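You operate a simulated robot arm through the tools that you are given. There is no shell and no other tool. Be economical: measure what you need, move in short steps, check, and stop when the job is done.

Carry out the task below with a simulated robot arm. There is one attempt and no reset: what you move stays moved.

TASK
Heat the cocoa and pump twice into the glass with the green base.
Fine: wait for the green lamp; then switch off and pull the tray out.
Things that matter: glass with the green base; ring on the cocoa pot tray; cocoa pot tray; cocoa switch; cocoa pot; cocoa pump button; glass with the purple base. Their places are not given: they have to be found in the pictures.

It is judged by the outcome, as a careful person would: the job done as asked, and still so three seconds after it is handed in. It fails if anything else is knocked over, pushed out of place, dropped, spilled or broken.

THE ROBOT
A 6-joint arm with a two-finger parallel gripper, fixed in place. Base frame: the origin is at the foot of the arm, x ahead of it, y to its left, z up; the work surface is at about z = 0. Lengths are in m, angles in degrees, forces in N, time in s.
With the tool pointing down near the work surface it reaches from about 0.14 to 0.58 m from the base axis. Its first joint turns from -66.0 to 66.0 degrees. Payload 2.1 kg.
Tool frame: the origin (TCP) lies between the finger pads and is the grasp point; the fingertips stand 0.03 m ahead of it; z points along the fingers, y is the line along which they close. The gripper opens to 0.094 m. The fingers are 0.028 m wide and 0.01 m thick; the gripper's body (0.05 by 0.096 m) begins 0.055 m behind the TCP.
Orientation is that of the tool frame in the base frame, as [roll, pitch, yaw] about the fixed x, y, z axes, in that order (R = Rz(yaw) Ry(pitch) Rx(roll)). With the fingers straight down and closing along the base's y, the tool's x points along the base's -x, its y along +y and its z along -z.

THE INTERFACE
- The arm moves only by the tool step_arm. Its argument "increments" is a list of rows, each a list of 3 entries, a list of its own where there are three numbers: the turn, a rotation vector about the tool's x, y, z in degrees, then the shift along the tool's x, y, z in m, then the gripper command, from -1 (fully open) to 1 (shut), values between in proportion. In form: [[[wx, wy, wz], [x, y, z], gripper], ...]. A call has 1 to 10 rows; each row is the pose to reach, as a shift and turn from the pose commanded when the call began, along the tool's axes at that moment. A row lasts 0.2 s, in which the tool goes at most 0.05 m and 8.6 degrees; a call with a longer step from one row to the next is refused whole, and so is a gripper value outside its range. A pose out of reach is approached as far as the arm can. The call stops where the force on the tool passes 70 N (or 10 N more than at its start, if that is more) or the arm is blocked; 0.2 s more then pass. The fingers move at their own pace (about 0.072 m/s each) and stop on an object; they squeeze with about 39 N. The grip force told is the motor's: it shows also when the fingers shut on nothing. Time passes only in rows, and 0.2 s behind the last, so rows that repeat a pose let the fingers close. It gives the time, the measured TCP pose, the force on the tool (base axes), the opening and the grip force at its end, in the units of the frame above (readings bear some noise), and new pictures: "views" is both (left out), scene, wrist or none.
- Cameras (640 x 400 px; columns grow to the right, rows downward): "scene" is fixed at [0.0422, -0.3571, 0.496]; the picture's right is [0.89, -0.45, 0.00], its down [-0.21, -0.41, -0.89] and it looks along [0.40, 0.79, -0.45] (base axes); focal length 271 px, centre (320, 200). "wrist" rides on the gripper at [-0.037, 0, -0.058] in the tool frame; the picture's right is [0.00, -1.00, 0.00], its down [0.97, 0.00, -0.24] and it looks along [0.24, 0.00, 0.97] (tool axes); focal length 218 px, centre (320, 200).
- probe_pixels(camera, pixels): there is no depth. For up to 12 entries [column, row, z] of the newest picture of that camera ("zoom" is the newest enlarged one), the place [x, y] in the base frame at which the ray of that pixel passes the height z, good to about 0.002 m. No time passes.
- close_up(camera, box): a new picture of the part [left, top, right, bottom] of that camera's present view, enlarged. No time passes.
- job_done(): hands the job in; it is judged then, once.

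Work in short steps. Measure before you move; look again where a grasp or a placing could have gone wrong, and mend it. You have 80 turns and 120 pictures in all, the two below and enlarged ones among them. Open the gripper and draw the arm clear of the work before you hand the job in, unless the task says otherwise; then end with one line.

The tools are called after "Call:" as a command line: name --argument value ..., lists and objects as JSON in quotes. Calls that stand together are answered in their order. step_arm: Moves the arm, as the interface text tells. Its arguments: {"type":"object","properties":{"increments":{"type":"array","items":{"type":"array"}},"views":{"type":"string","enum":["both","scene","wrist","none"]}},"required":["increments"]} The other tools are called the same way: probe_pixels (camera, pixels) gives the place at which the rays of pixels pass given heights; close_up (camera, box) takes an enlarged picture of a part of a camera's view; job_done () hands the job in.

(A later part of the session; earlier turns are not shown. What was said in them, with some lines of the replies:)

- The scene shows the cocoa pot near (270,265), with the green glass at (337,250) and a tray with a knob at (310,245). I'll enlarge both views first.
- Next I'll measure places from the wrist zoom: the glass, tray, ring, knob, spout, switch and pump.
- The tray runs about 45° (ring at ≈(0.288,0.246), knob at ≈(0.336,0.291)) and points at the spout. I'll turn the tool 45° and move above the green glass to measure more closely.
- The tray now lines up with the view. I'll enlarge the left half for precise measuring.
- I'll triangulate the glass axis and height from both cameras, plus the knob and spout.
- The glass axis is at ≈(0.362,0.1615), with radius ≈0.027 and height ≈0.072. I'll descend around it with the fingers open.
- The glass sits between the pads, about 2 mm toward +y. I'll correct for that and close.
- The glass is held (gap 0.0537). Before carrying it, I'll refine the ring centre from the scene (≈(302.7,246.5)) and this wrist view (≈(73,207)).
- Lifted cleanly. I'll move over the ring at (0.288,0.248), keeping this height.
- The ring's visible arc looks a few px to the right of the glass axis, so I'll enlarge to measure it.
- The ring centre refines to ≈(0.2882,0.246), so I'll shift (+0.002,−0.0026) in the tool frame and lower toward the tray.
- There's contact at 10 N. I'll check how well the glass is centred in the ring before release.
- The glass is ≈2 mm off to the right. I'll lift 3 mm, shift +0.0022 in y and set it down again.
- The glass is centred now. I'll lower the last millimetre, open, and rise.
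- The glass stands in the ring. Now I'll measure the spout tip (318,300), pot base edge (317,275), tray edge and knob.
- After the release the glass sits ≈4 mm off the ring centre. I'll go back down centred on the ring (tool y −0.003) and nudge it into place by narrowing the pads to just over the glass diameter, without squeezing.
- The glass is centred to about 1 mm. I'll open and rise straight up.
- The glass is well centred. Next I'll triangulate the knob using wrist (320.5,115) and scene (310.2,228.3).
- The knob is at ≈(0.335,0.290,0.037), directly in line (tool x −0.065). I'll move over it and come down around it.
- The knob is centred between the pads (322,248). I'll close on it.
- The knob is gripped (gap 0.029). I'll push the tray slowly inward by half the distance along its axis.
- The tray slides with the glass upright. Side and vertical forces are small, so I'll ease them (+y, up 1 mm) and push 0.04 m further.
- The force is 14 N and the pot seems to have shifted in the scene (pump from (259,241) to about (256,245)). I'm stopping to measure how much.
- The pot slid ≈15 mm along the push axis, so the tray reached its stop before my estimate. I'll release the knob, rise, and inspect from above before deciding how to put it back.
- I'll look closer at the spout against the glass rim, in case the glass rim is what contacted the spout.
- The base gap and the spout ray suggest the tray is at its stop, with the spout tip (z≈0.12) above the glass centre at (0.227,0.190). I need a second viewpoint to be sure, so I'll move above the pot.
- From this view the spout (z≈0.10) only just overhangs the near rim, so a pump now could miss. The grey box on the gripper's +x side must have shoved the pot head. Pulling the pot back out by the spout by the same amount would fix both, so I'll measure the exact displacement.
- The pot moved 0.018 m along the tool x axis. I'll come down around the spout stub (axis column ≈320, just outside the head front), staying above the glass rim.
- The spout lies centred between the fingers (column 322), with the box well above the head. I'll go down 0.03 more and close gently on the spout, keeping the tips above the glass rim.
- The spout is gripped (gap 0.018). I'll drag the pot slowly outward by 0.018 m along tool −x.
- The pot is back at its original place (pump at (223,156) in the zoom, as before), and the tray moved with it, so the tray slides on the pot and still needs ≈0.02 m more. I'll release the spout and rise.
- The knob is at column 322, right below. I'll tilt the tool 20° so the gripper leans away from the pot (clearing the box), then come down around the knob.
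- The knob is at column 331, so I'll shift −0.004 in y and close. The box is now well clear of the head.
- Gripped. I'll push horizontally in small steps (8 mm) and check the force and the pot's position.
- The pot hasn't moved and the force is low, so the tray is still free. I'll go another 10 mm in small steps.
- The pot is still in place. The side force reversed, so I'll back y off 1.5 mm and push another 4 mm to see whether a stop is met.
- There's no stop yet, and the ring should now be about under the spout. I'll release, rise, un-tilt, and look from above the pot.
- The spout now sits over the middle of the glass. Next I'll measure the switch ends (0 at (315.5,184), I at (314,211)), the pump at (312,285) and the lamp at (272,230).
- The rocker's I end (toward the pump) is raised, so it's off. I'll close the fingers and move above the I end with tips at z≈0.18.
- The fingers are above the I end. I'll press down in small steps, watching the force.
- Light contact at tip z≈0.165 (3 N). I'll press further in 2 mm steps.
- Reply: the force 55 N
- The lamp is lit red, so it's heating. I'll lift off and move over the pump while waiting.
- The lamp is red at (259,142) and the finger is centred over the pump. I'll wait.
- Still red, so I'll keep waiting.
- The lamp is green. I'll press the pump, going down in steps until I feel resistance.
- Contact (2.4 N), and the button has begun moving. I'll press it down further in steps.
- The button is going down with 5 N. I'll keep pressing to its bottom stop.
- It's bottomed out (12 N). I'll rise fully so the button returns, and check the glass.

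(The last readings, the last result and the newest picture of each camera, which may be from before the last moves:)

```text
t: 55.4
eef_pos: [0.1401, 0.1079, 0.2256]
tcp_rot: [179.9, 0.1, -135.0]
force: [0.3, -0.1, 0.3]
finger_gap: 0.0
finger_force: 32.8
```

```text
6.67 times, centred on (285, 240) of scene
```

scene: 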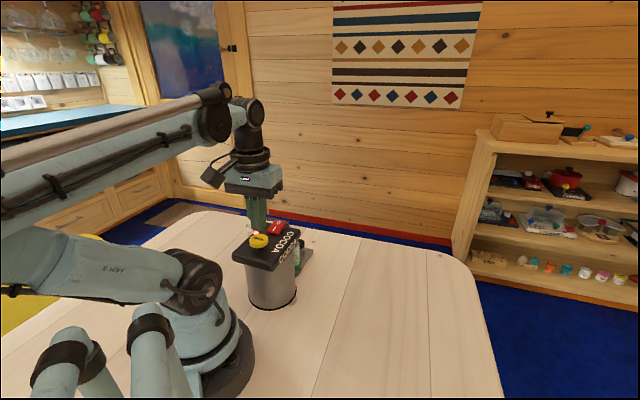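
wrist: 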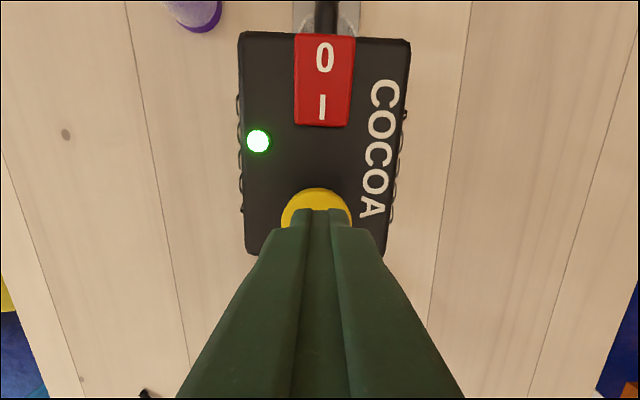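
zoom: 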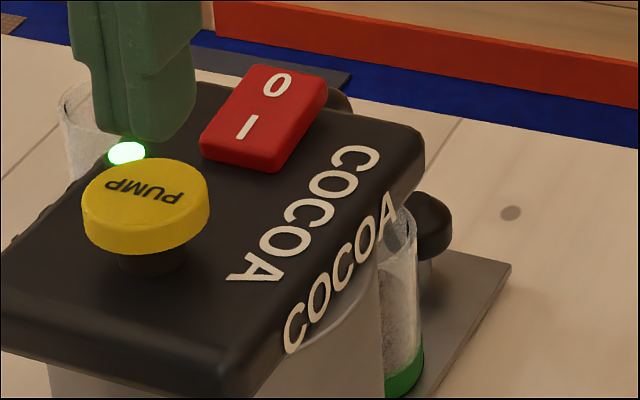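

The button has come back up, and the green floor of the glass is now covered, so the first pump delivered. Second press, same depth.

Call:
step_arm --increments '[[[0, 0, 0], [0, 0, 0.012], 1], [[0, 0, 0], [0, 0, 0.022], 1], [[0, 0, 0], [0, 0, 0.026], 1], [[0, 0, 0], [0, 0, 0.029], 1], [[0, 0, 0], [0, 0, 0.032], 1], [[0, 0, 0], [0, 0, 0.035], 1], [[0, 0, 0], [0, 0, 0.035], 1]]' --views "none"

Call:
step_arm --increments '[[[0, 0, 0], [0, 0, -0.01], 1], [[0, 0, 0], [0, 0, -0.03], 1], [[0, 0, 0], [-0.02, 0, -0.055], 1], [[0, 0, 0], [-0.05, 0, -0.07], 1], [[0, 0, 0], [-0.07, 0, -0.08], 1], [[0, 0, 0], [-0.07, 0, -0.08], 1]]'

Call:
close_up --camera "wrist" --box '[260, 60, 380, 210]'

```text
t: 57.0
eef_pos: [0.14, 0.1063, 0.1904]
tcp_rot: [-180.0, 0.0, -134.9]
force: [-2.0, -1.0, 10.1]
finger_gap: 0.0
finger_force: 32.9
```

```text
t: 58.4
eef_pos: [0.1908, 0.1564, 0.2725]
tcp_rot: [180.0, 0.1, -135.1]
force: [-0.8, -0.3, 0.0]
finger_gap: 0.0
finger_force: 33.4
```

scene: 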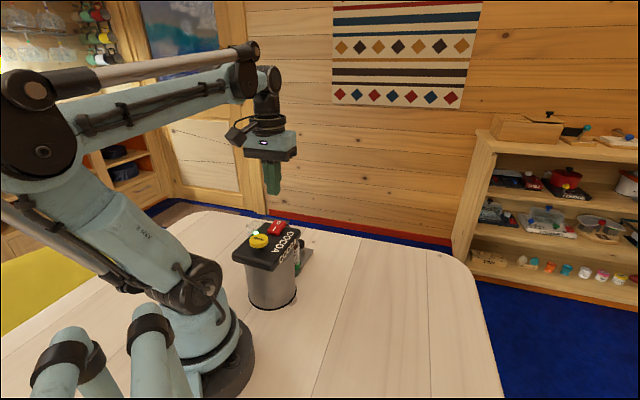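
wrist: 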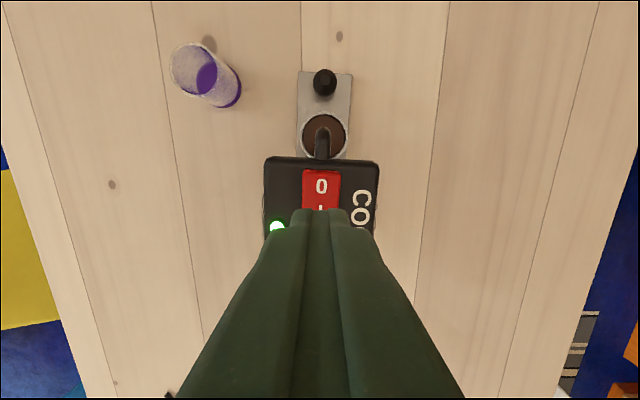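

```text
2.67 times, centred on (320, 135) of wrist
```

zoom: 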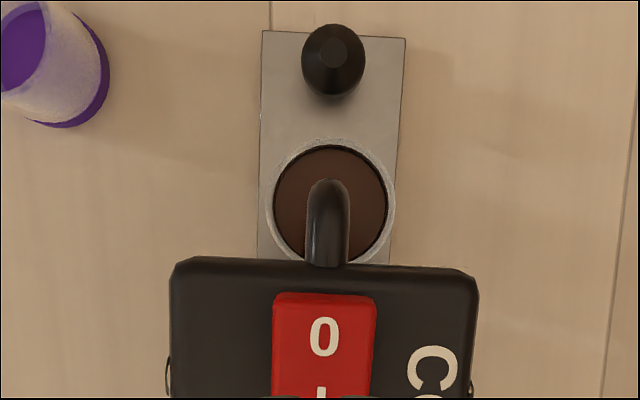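

Cocoa is in the glass with no spill, and the lamp is green. Now I'll switch off by moving over the raised 0 end and pressing it.

Call:
step_arm --increments '[[[0, 0, 0], [-0.0165, 0, 0.01], 1], [[0, 0, 0], [-0.0165, 0, 0.04], 1], [[0, 0, 0], [-0.0165, 0, 0.06], 1], [[0, 0, 0], [-0.0165, 0, 0.07], 1], [[0, 0, 0], [-0.0165, 0, 0.074], 1], [[0, 0, 0], [-0.0165, 0, 0.077], 1]]' --views "wrist"

Call:
close_up --camera "scene" --box '[225, 190, 315, 255]'

```text
t: 59.8
eef_pos: [0.2022, 0.1675, 0.1946]
tcp_rot: [180.0, 0.0, -135.0]
force: [0.6, -0.1, 0.6]
finger_gap: 0.0001
finger_force: 32.9
```

wrist: 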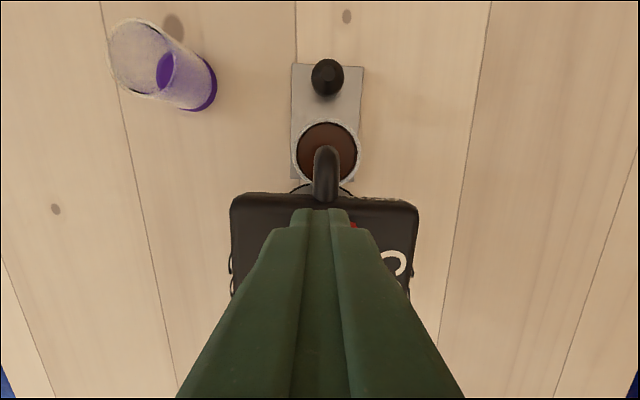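

```text
6.15 times, centred on (270, 222) of scene
```

zoom: 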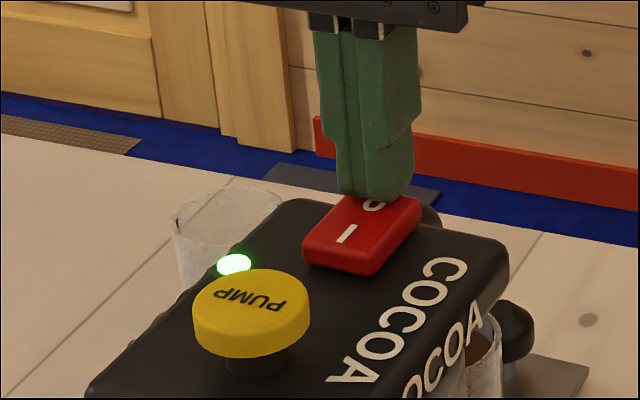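

The fingers are on the 0 end and the lamp is still lit. I'll press further in small steps.

Call:
step_arm --increments '[[[0, 0, 0], [0, -0.001, 0.0015], 1], [[0, 0, 0], [0, -0.001, 0.003], 1], [[0, 0, 0], [0, -0.001, 0.0045], 1]]' --views "none"

Call:
close_up --camera "scene" --box '[225, 190, 315, 255]'

```text
t: 60.7
eef_pos: [0.2033, 0.1698, 0.1926]
tcp_rot: [180.0, 0.2, -135.0]
force: [-1.6, 0.3, 9.1]
finger_gap: 0.0001
finger_force: 33.4
stopped in row 3: the force on the tool passed its limit (the readings are from after the stop); the commanded pose is now the measured one
```

```text
6.15 times, centred on (270, 222) of scene
```

zoom: 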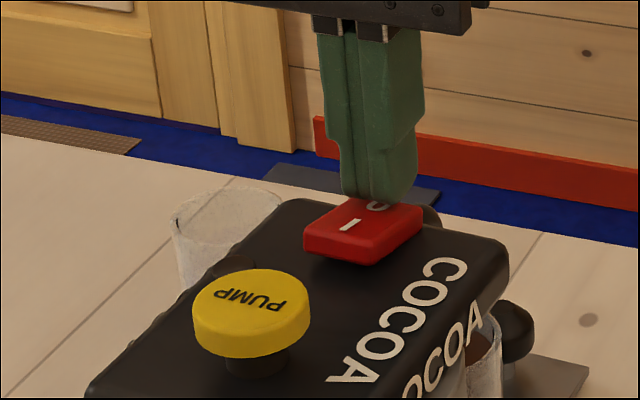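

The lamp is out, so it's switched off. I'll rise, move out above the knob, tilt 20° again and open.

Call:
step_arm --increments '[[[0, 0, 0], [0, 0, -0.04], 1], [[0, 0, 0], [-0.01, 0, -0.07], 0.5], [[0, 0, 0], [-0.05, -0.003, -0.07], 0], [[0, 7, 0], [-0.08, -0.005, -0.06], -0.3], [[0, 14, 0], [-0.098, -0.005, -0.04], -0.3], [[0, 20, 0], [-0.098, -0.005, 0], -0.3], [[0, 20, 0], [-0.098, -0.005, 0.04], -0.3], [[0, 20, 0], [-0.098, -0.005, 0.07], -0.3], [[0, 20, 0], [-0.098, -0.005, 0.07], -0.3]]'

```text
t: 62.7
eef_pos: [0.2781, 0.2361, 0.1225]
tcp_rot: [179.8, -19.8, -135.0]
force: [0.1, -0.5, 0.4]
finger_gap: 0.0612
finger_force: 0.1
```

scene: 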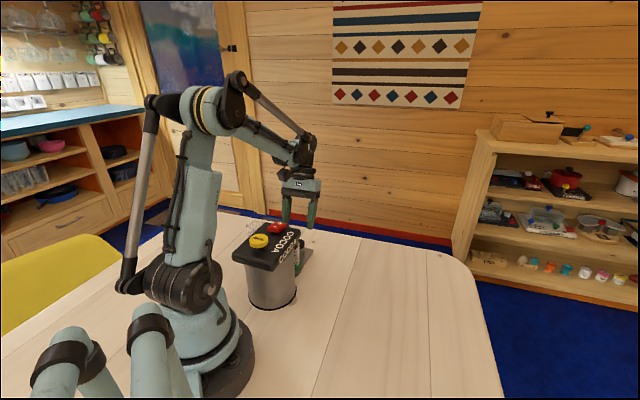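
wrist: 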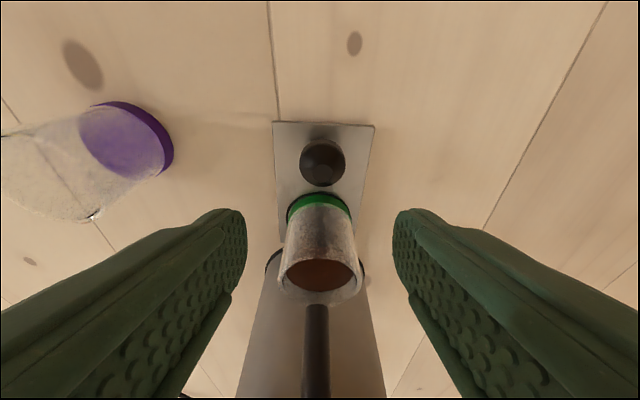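

The knob is at column 322, aligned. I'll descend vertically around it.

Call:
step_arm --increments '[[[0, 0, 0], [-0.01, -0.001, 0.028], -0.3], [[0, 0, 0], [-0.02, -0.001, 0.055], -0.3], [[0, 0, 0], [-0.0258, -0.001, 0.071], -0.3], [[0, 0, 0], [-0.0258, -0.001, 0.071], -0.3]]' --views "wrist"

```text
t: 63.7
eef_pos: [0.2769, 0.2346, 0.0456]
tcp_rot: [179.9, -19.8, -135.0]
force: [0.7, -0.1, -0.3]
finger_gap: 0.0611
finger_force: 0.1
```

wrist: 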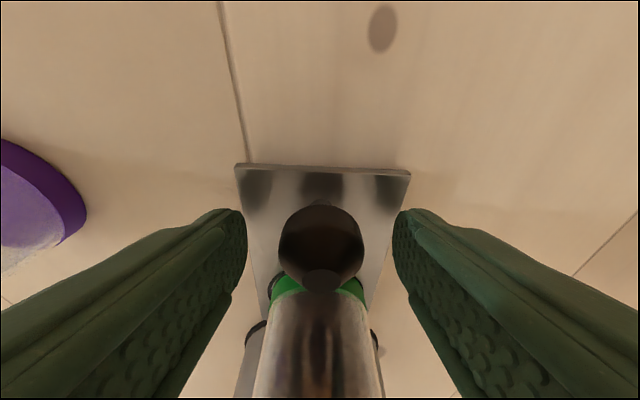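

Centred on the knob. I'll close on it.

Call:
step_arm --increments '[[[0, 0, 0], [0, 0, 0], 0], [[0, 0, 0], [0, 0, 0], 0.3], [[0, 0, 0], [0, 0, 0], 0.6], [[0, 0, 0], [0, 0, 0], 0.6], [[0, 0, 0], [0, 0, 0], 0.6]]' --views "none"

Call:
step_arm --increments '[[[0, 0, 0], [-0.0019, 0, -0.0007], 0.6], [[0, 0, 0], [-0.0047, 0, -0.0017], 0.6], [[0, 0, 0], [-0.0085, -0.0003, -0.0031], 0.6], [[0, 0, 0], [-0.0122, -0.0004, -0.0044], 0.6], [[0, 0, 0], [-0.016, -0.0005, -0.0058], 0.6], [[0, 0, 0], [-0.0197, -0.0006, -0.0072], 0.6], [[0, 0, 0], [-0.0235, -0.0008, -0.0086], 0.6], [[0, 0, 0], [-0.0273, -0.0009, -0.0099], 0.6], [[0, 0, 0], [-0.0301, -0.001, -0.011], 0.6], [[0, 0, 0], [-0.032, -0.001, -0.0117], 0.6]]' --views "wrist"

Call:
close_up --camera "scene" --box '[210, 190, 370, 320]'

```text
t: 64.9
eef_pos: [0.2766, 0.2343, 0.0469]
tcp_rot: [-180.0, -19.7, -135.1]
force: [3.1, -2.5, -0.6]
finger_gap: 0.0289
finger_force: 38.8
```

```text
t: 67.1
eef_pos: [0.3026, 0.2571, 0.0467]
tcp_rot: [-179.9, -19.7, -135.0]
force: [0.0, -1.5, 0.2]
finger_gap: 0.0287
finger_force: 39.5
```

wrist: 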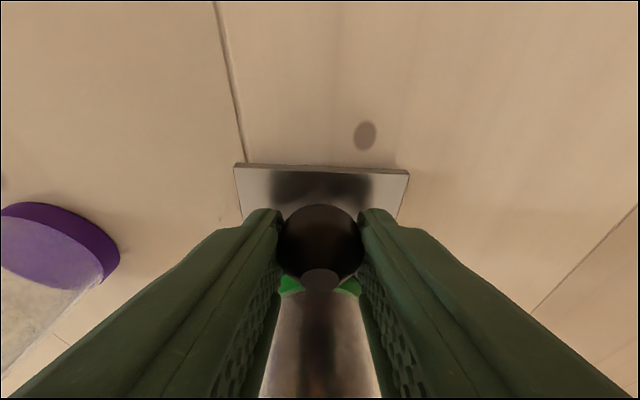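

```text
3.08 times, centred on (290, 255) of scene
```

zoom: 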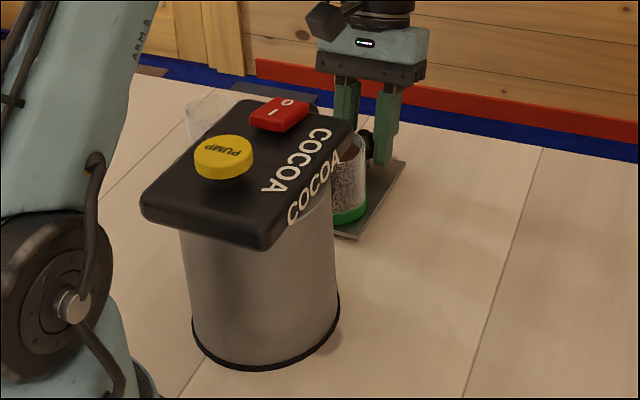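

The tray slides out smoothly and the pot is still. I'll continue ≈0.044 m to the original out position.

Call:
step_arm --increments '[[[0, 0, 0], [-0.0019, 0, -0.0007], 0.6], [[0, 0, 0], [-0.0056, 0, -0.0021], 0.6], [[0, 0, 0], [-0.0103, -0.0003, -0.0038], 0.6], [[0, 0, 0], [-0.015, -0.0004, -0.0055], 0.6], [[0, 0, 0], [-0.0207, -0.0006, -0.0075], 0.6], [[0, 0, 0], [-0.0263, -0.0008, -0.0096], 0.6], [[0, 0, 0], [-0.032, -0.001, -0.0116], 0.6], [[0, 0, 0], [-0.0366, -0.0011, -0.0133], 0.6], [[0, 0, 0], [-0.0395, -0.0012, -0.0144], 0.6], [[0, 0, 0], [-0.0414, -0.0013, -0.015], 0.6]]' --views "wrist"

Call:
close_up --camera "scene" --box '[210, 190, 370, 320]'

```text
t: 69.3
eef_pos: [0.3331, 0.2871, 0.0457]
tcp_rot: [180.0, -19.8, -135.0]
force: [-0.6, -0.5, 0.3]
finger_gap: 0.0286
finger_force: 38.8
```

wrist: 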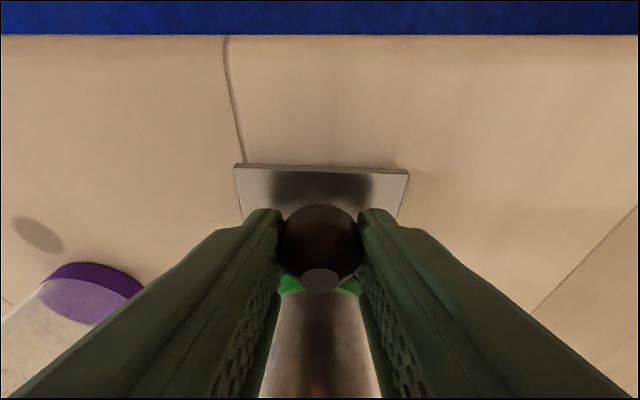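

```text
3.08 times, centred on (290, 255) of scene
```

zoom: 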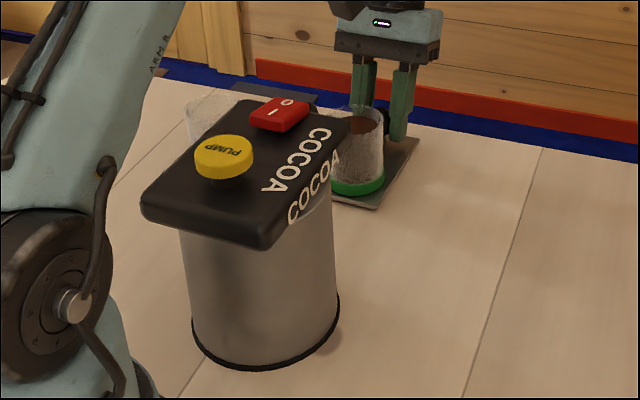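

The tray is within 2 mm of its original out position. I'll pull 2 mm more, then release and rise vertically clear.

Call:
step_arm --increments '[[[0, 0, 0], [-0.0019, 0, -0.0007], 0.6], [[0, 0, 0], [-0.0019, 0, -0.0007], 0.2], [[0, 0, 0], [-0.0019, 0, -0.0007], -0.2], [[0, 0, 0], [-0.0019, 0, -0.0007], -0.4], [[0, 0, 0], [0.008, 0, -0.029], -0.4], [[0, 0, 0], [0.022, 0, -0.067], -0.4], [[0, 0, 0], [0.036, 0, -0.105], -0.4], [[0, -7, 0], [0.05, 0, -0.142], -0.4], [[0, -14, 0], [0.064, 0, -0.18], -0.4], [[0, -20, 0], [0.077, 0, -0.216], -0.4]]'

Call:
close_up --camera "scene" --box '[210, 190, 370, 320]'

Call:
close_up --camera "wrist" --box '[210, 160, 430, 400]'

```text
t: 71.5
eef_pos: [0.3339, 0.2877, 0.2771]
tcp_rot: [179.9, 0.3, -135.0]
force: [-0.5, 0.7, -0.4]
finger_gap: 0.0656
finger_force: 0.1
```

scene: 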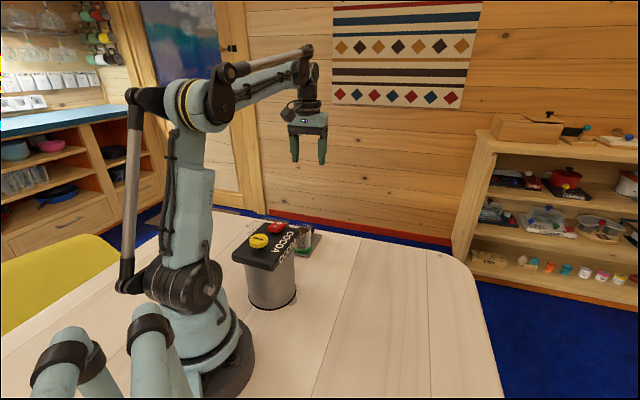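
wrist: 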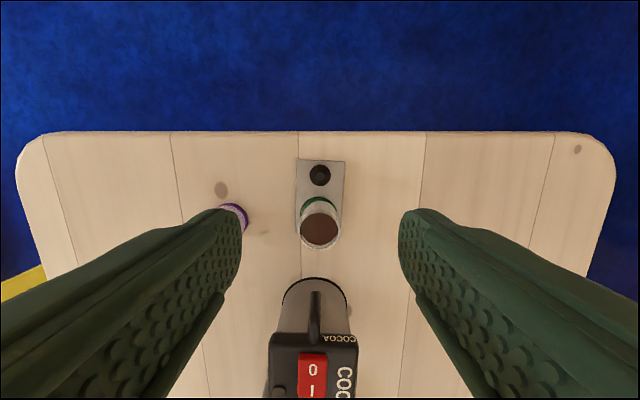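

```text
3.08 times, centred on (290, 255) of scene
```

zoom: 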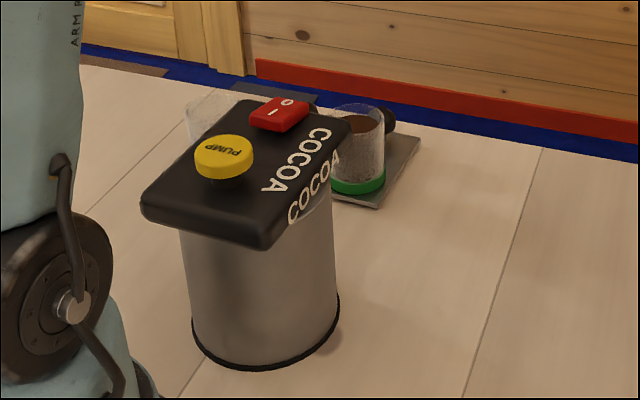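

```text
1.67 times, centred on (320, 280) of wrist
```

zoom: 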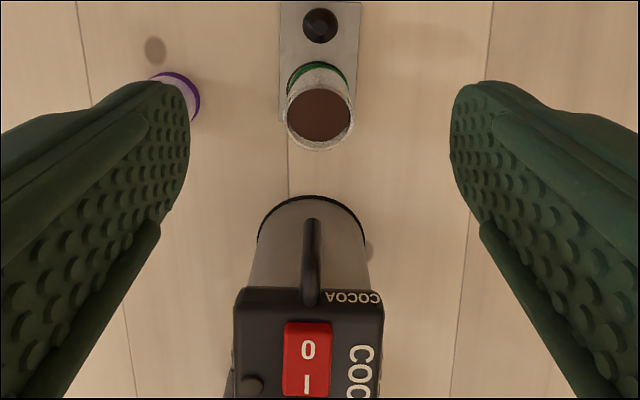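

The tray is out with the filled glass standing in its ring. The lamp is off, the pot is back within about a millimetre of where it started, the purple glass is untouched, and the arm is clear and open. I'm handing in.

Call:
job_done

```text
The job is handed in.
```

I heated the cocoa until the green lamp came on and pumped twice into the glass with the green base. I then switched off and pulled the tray out. On the first push the gripper shoved the pot about 18 mm; I dragged it back to within about 1 mm of its place before heating, and nothing spilled.
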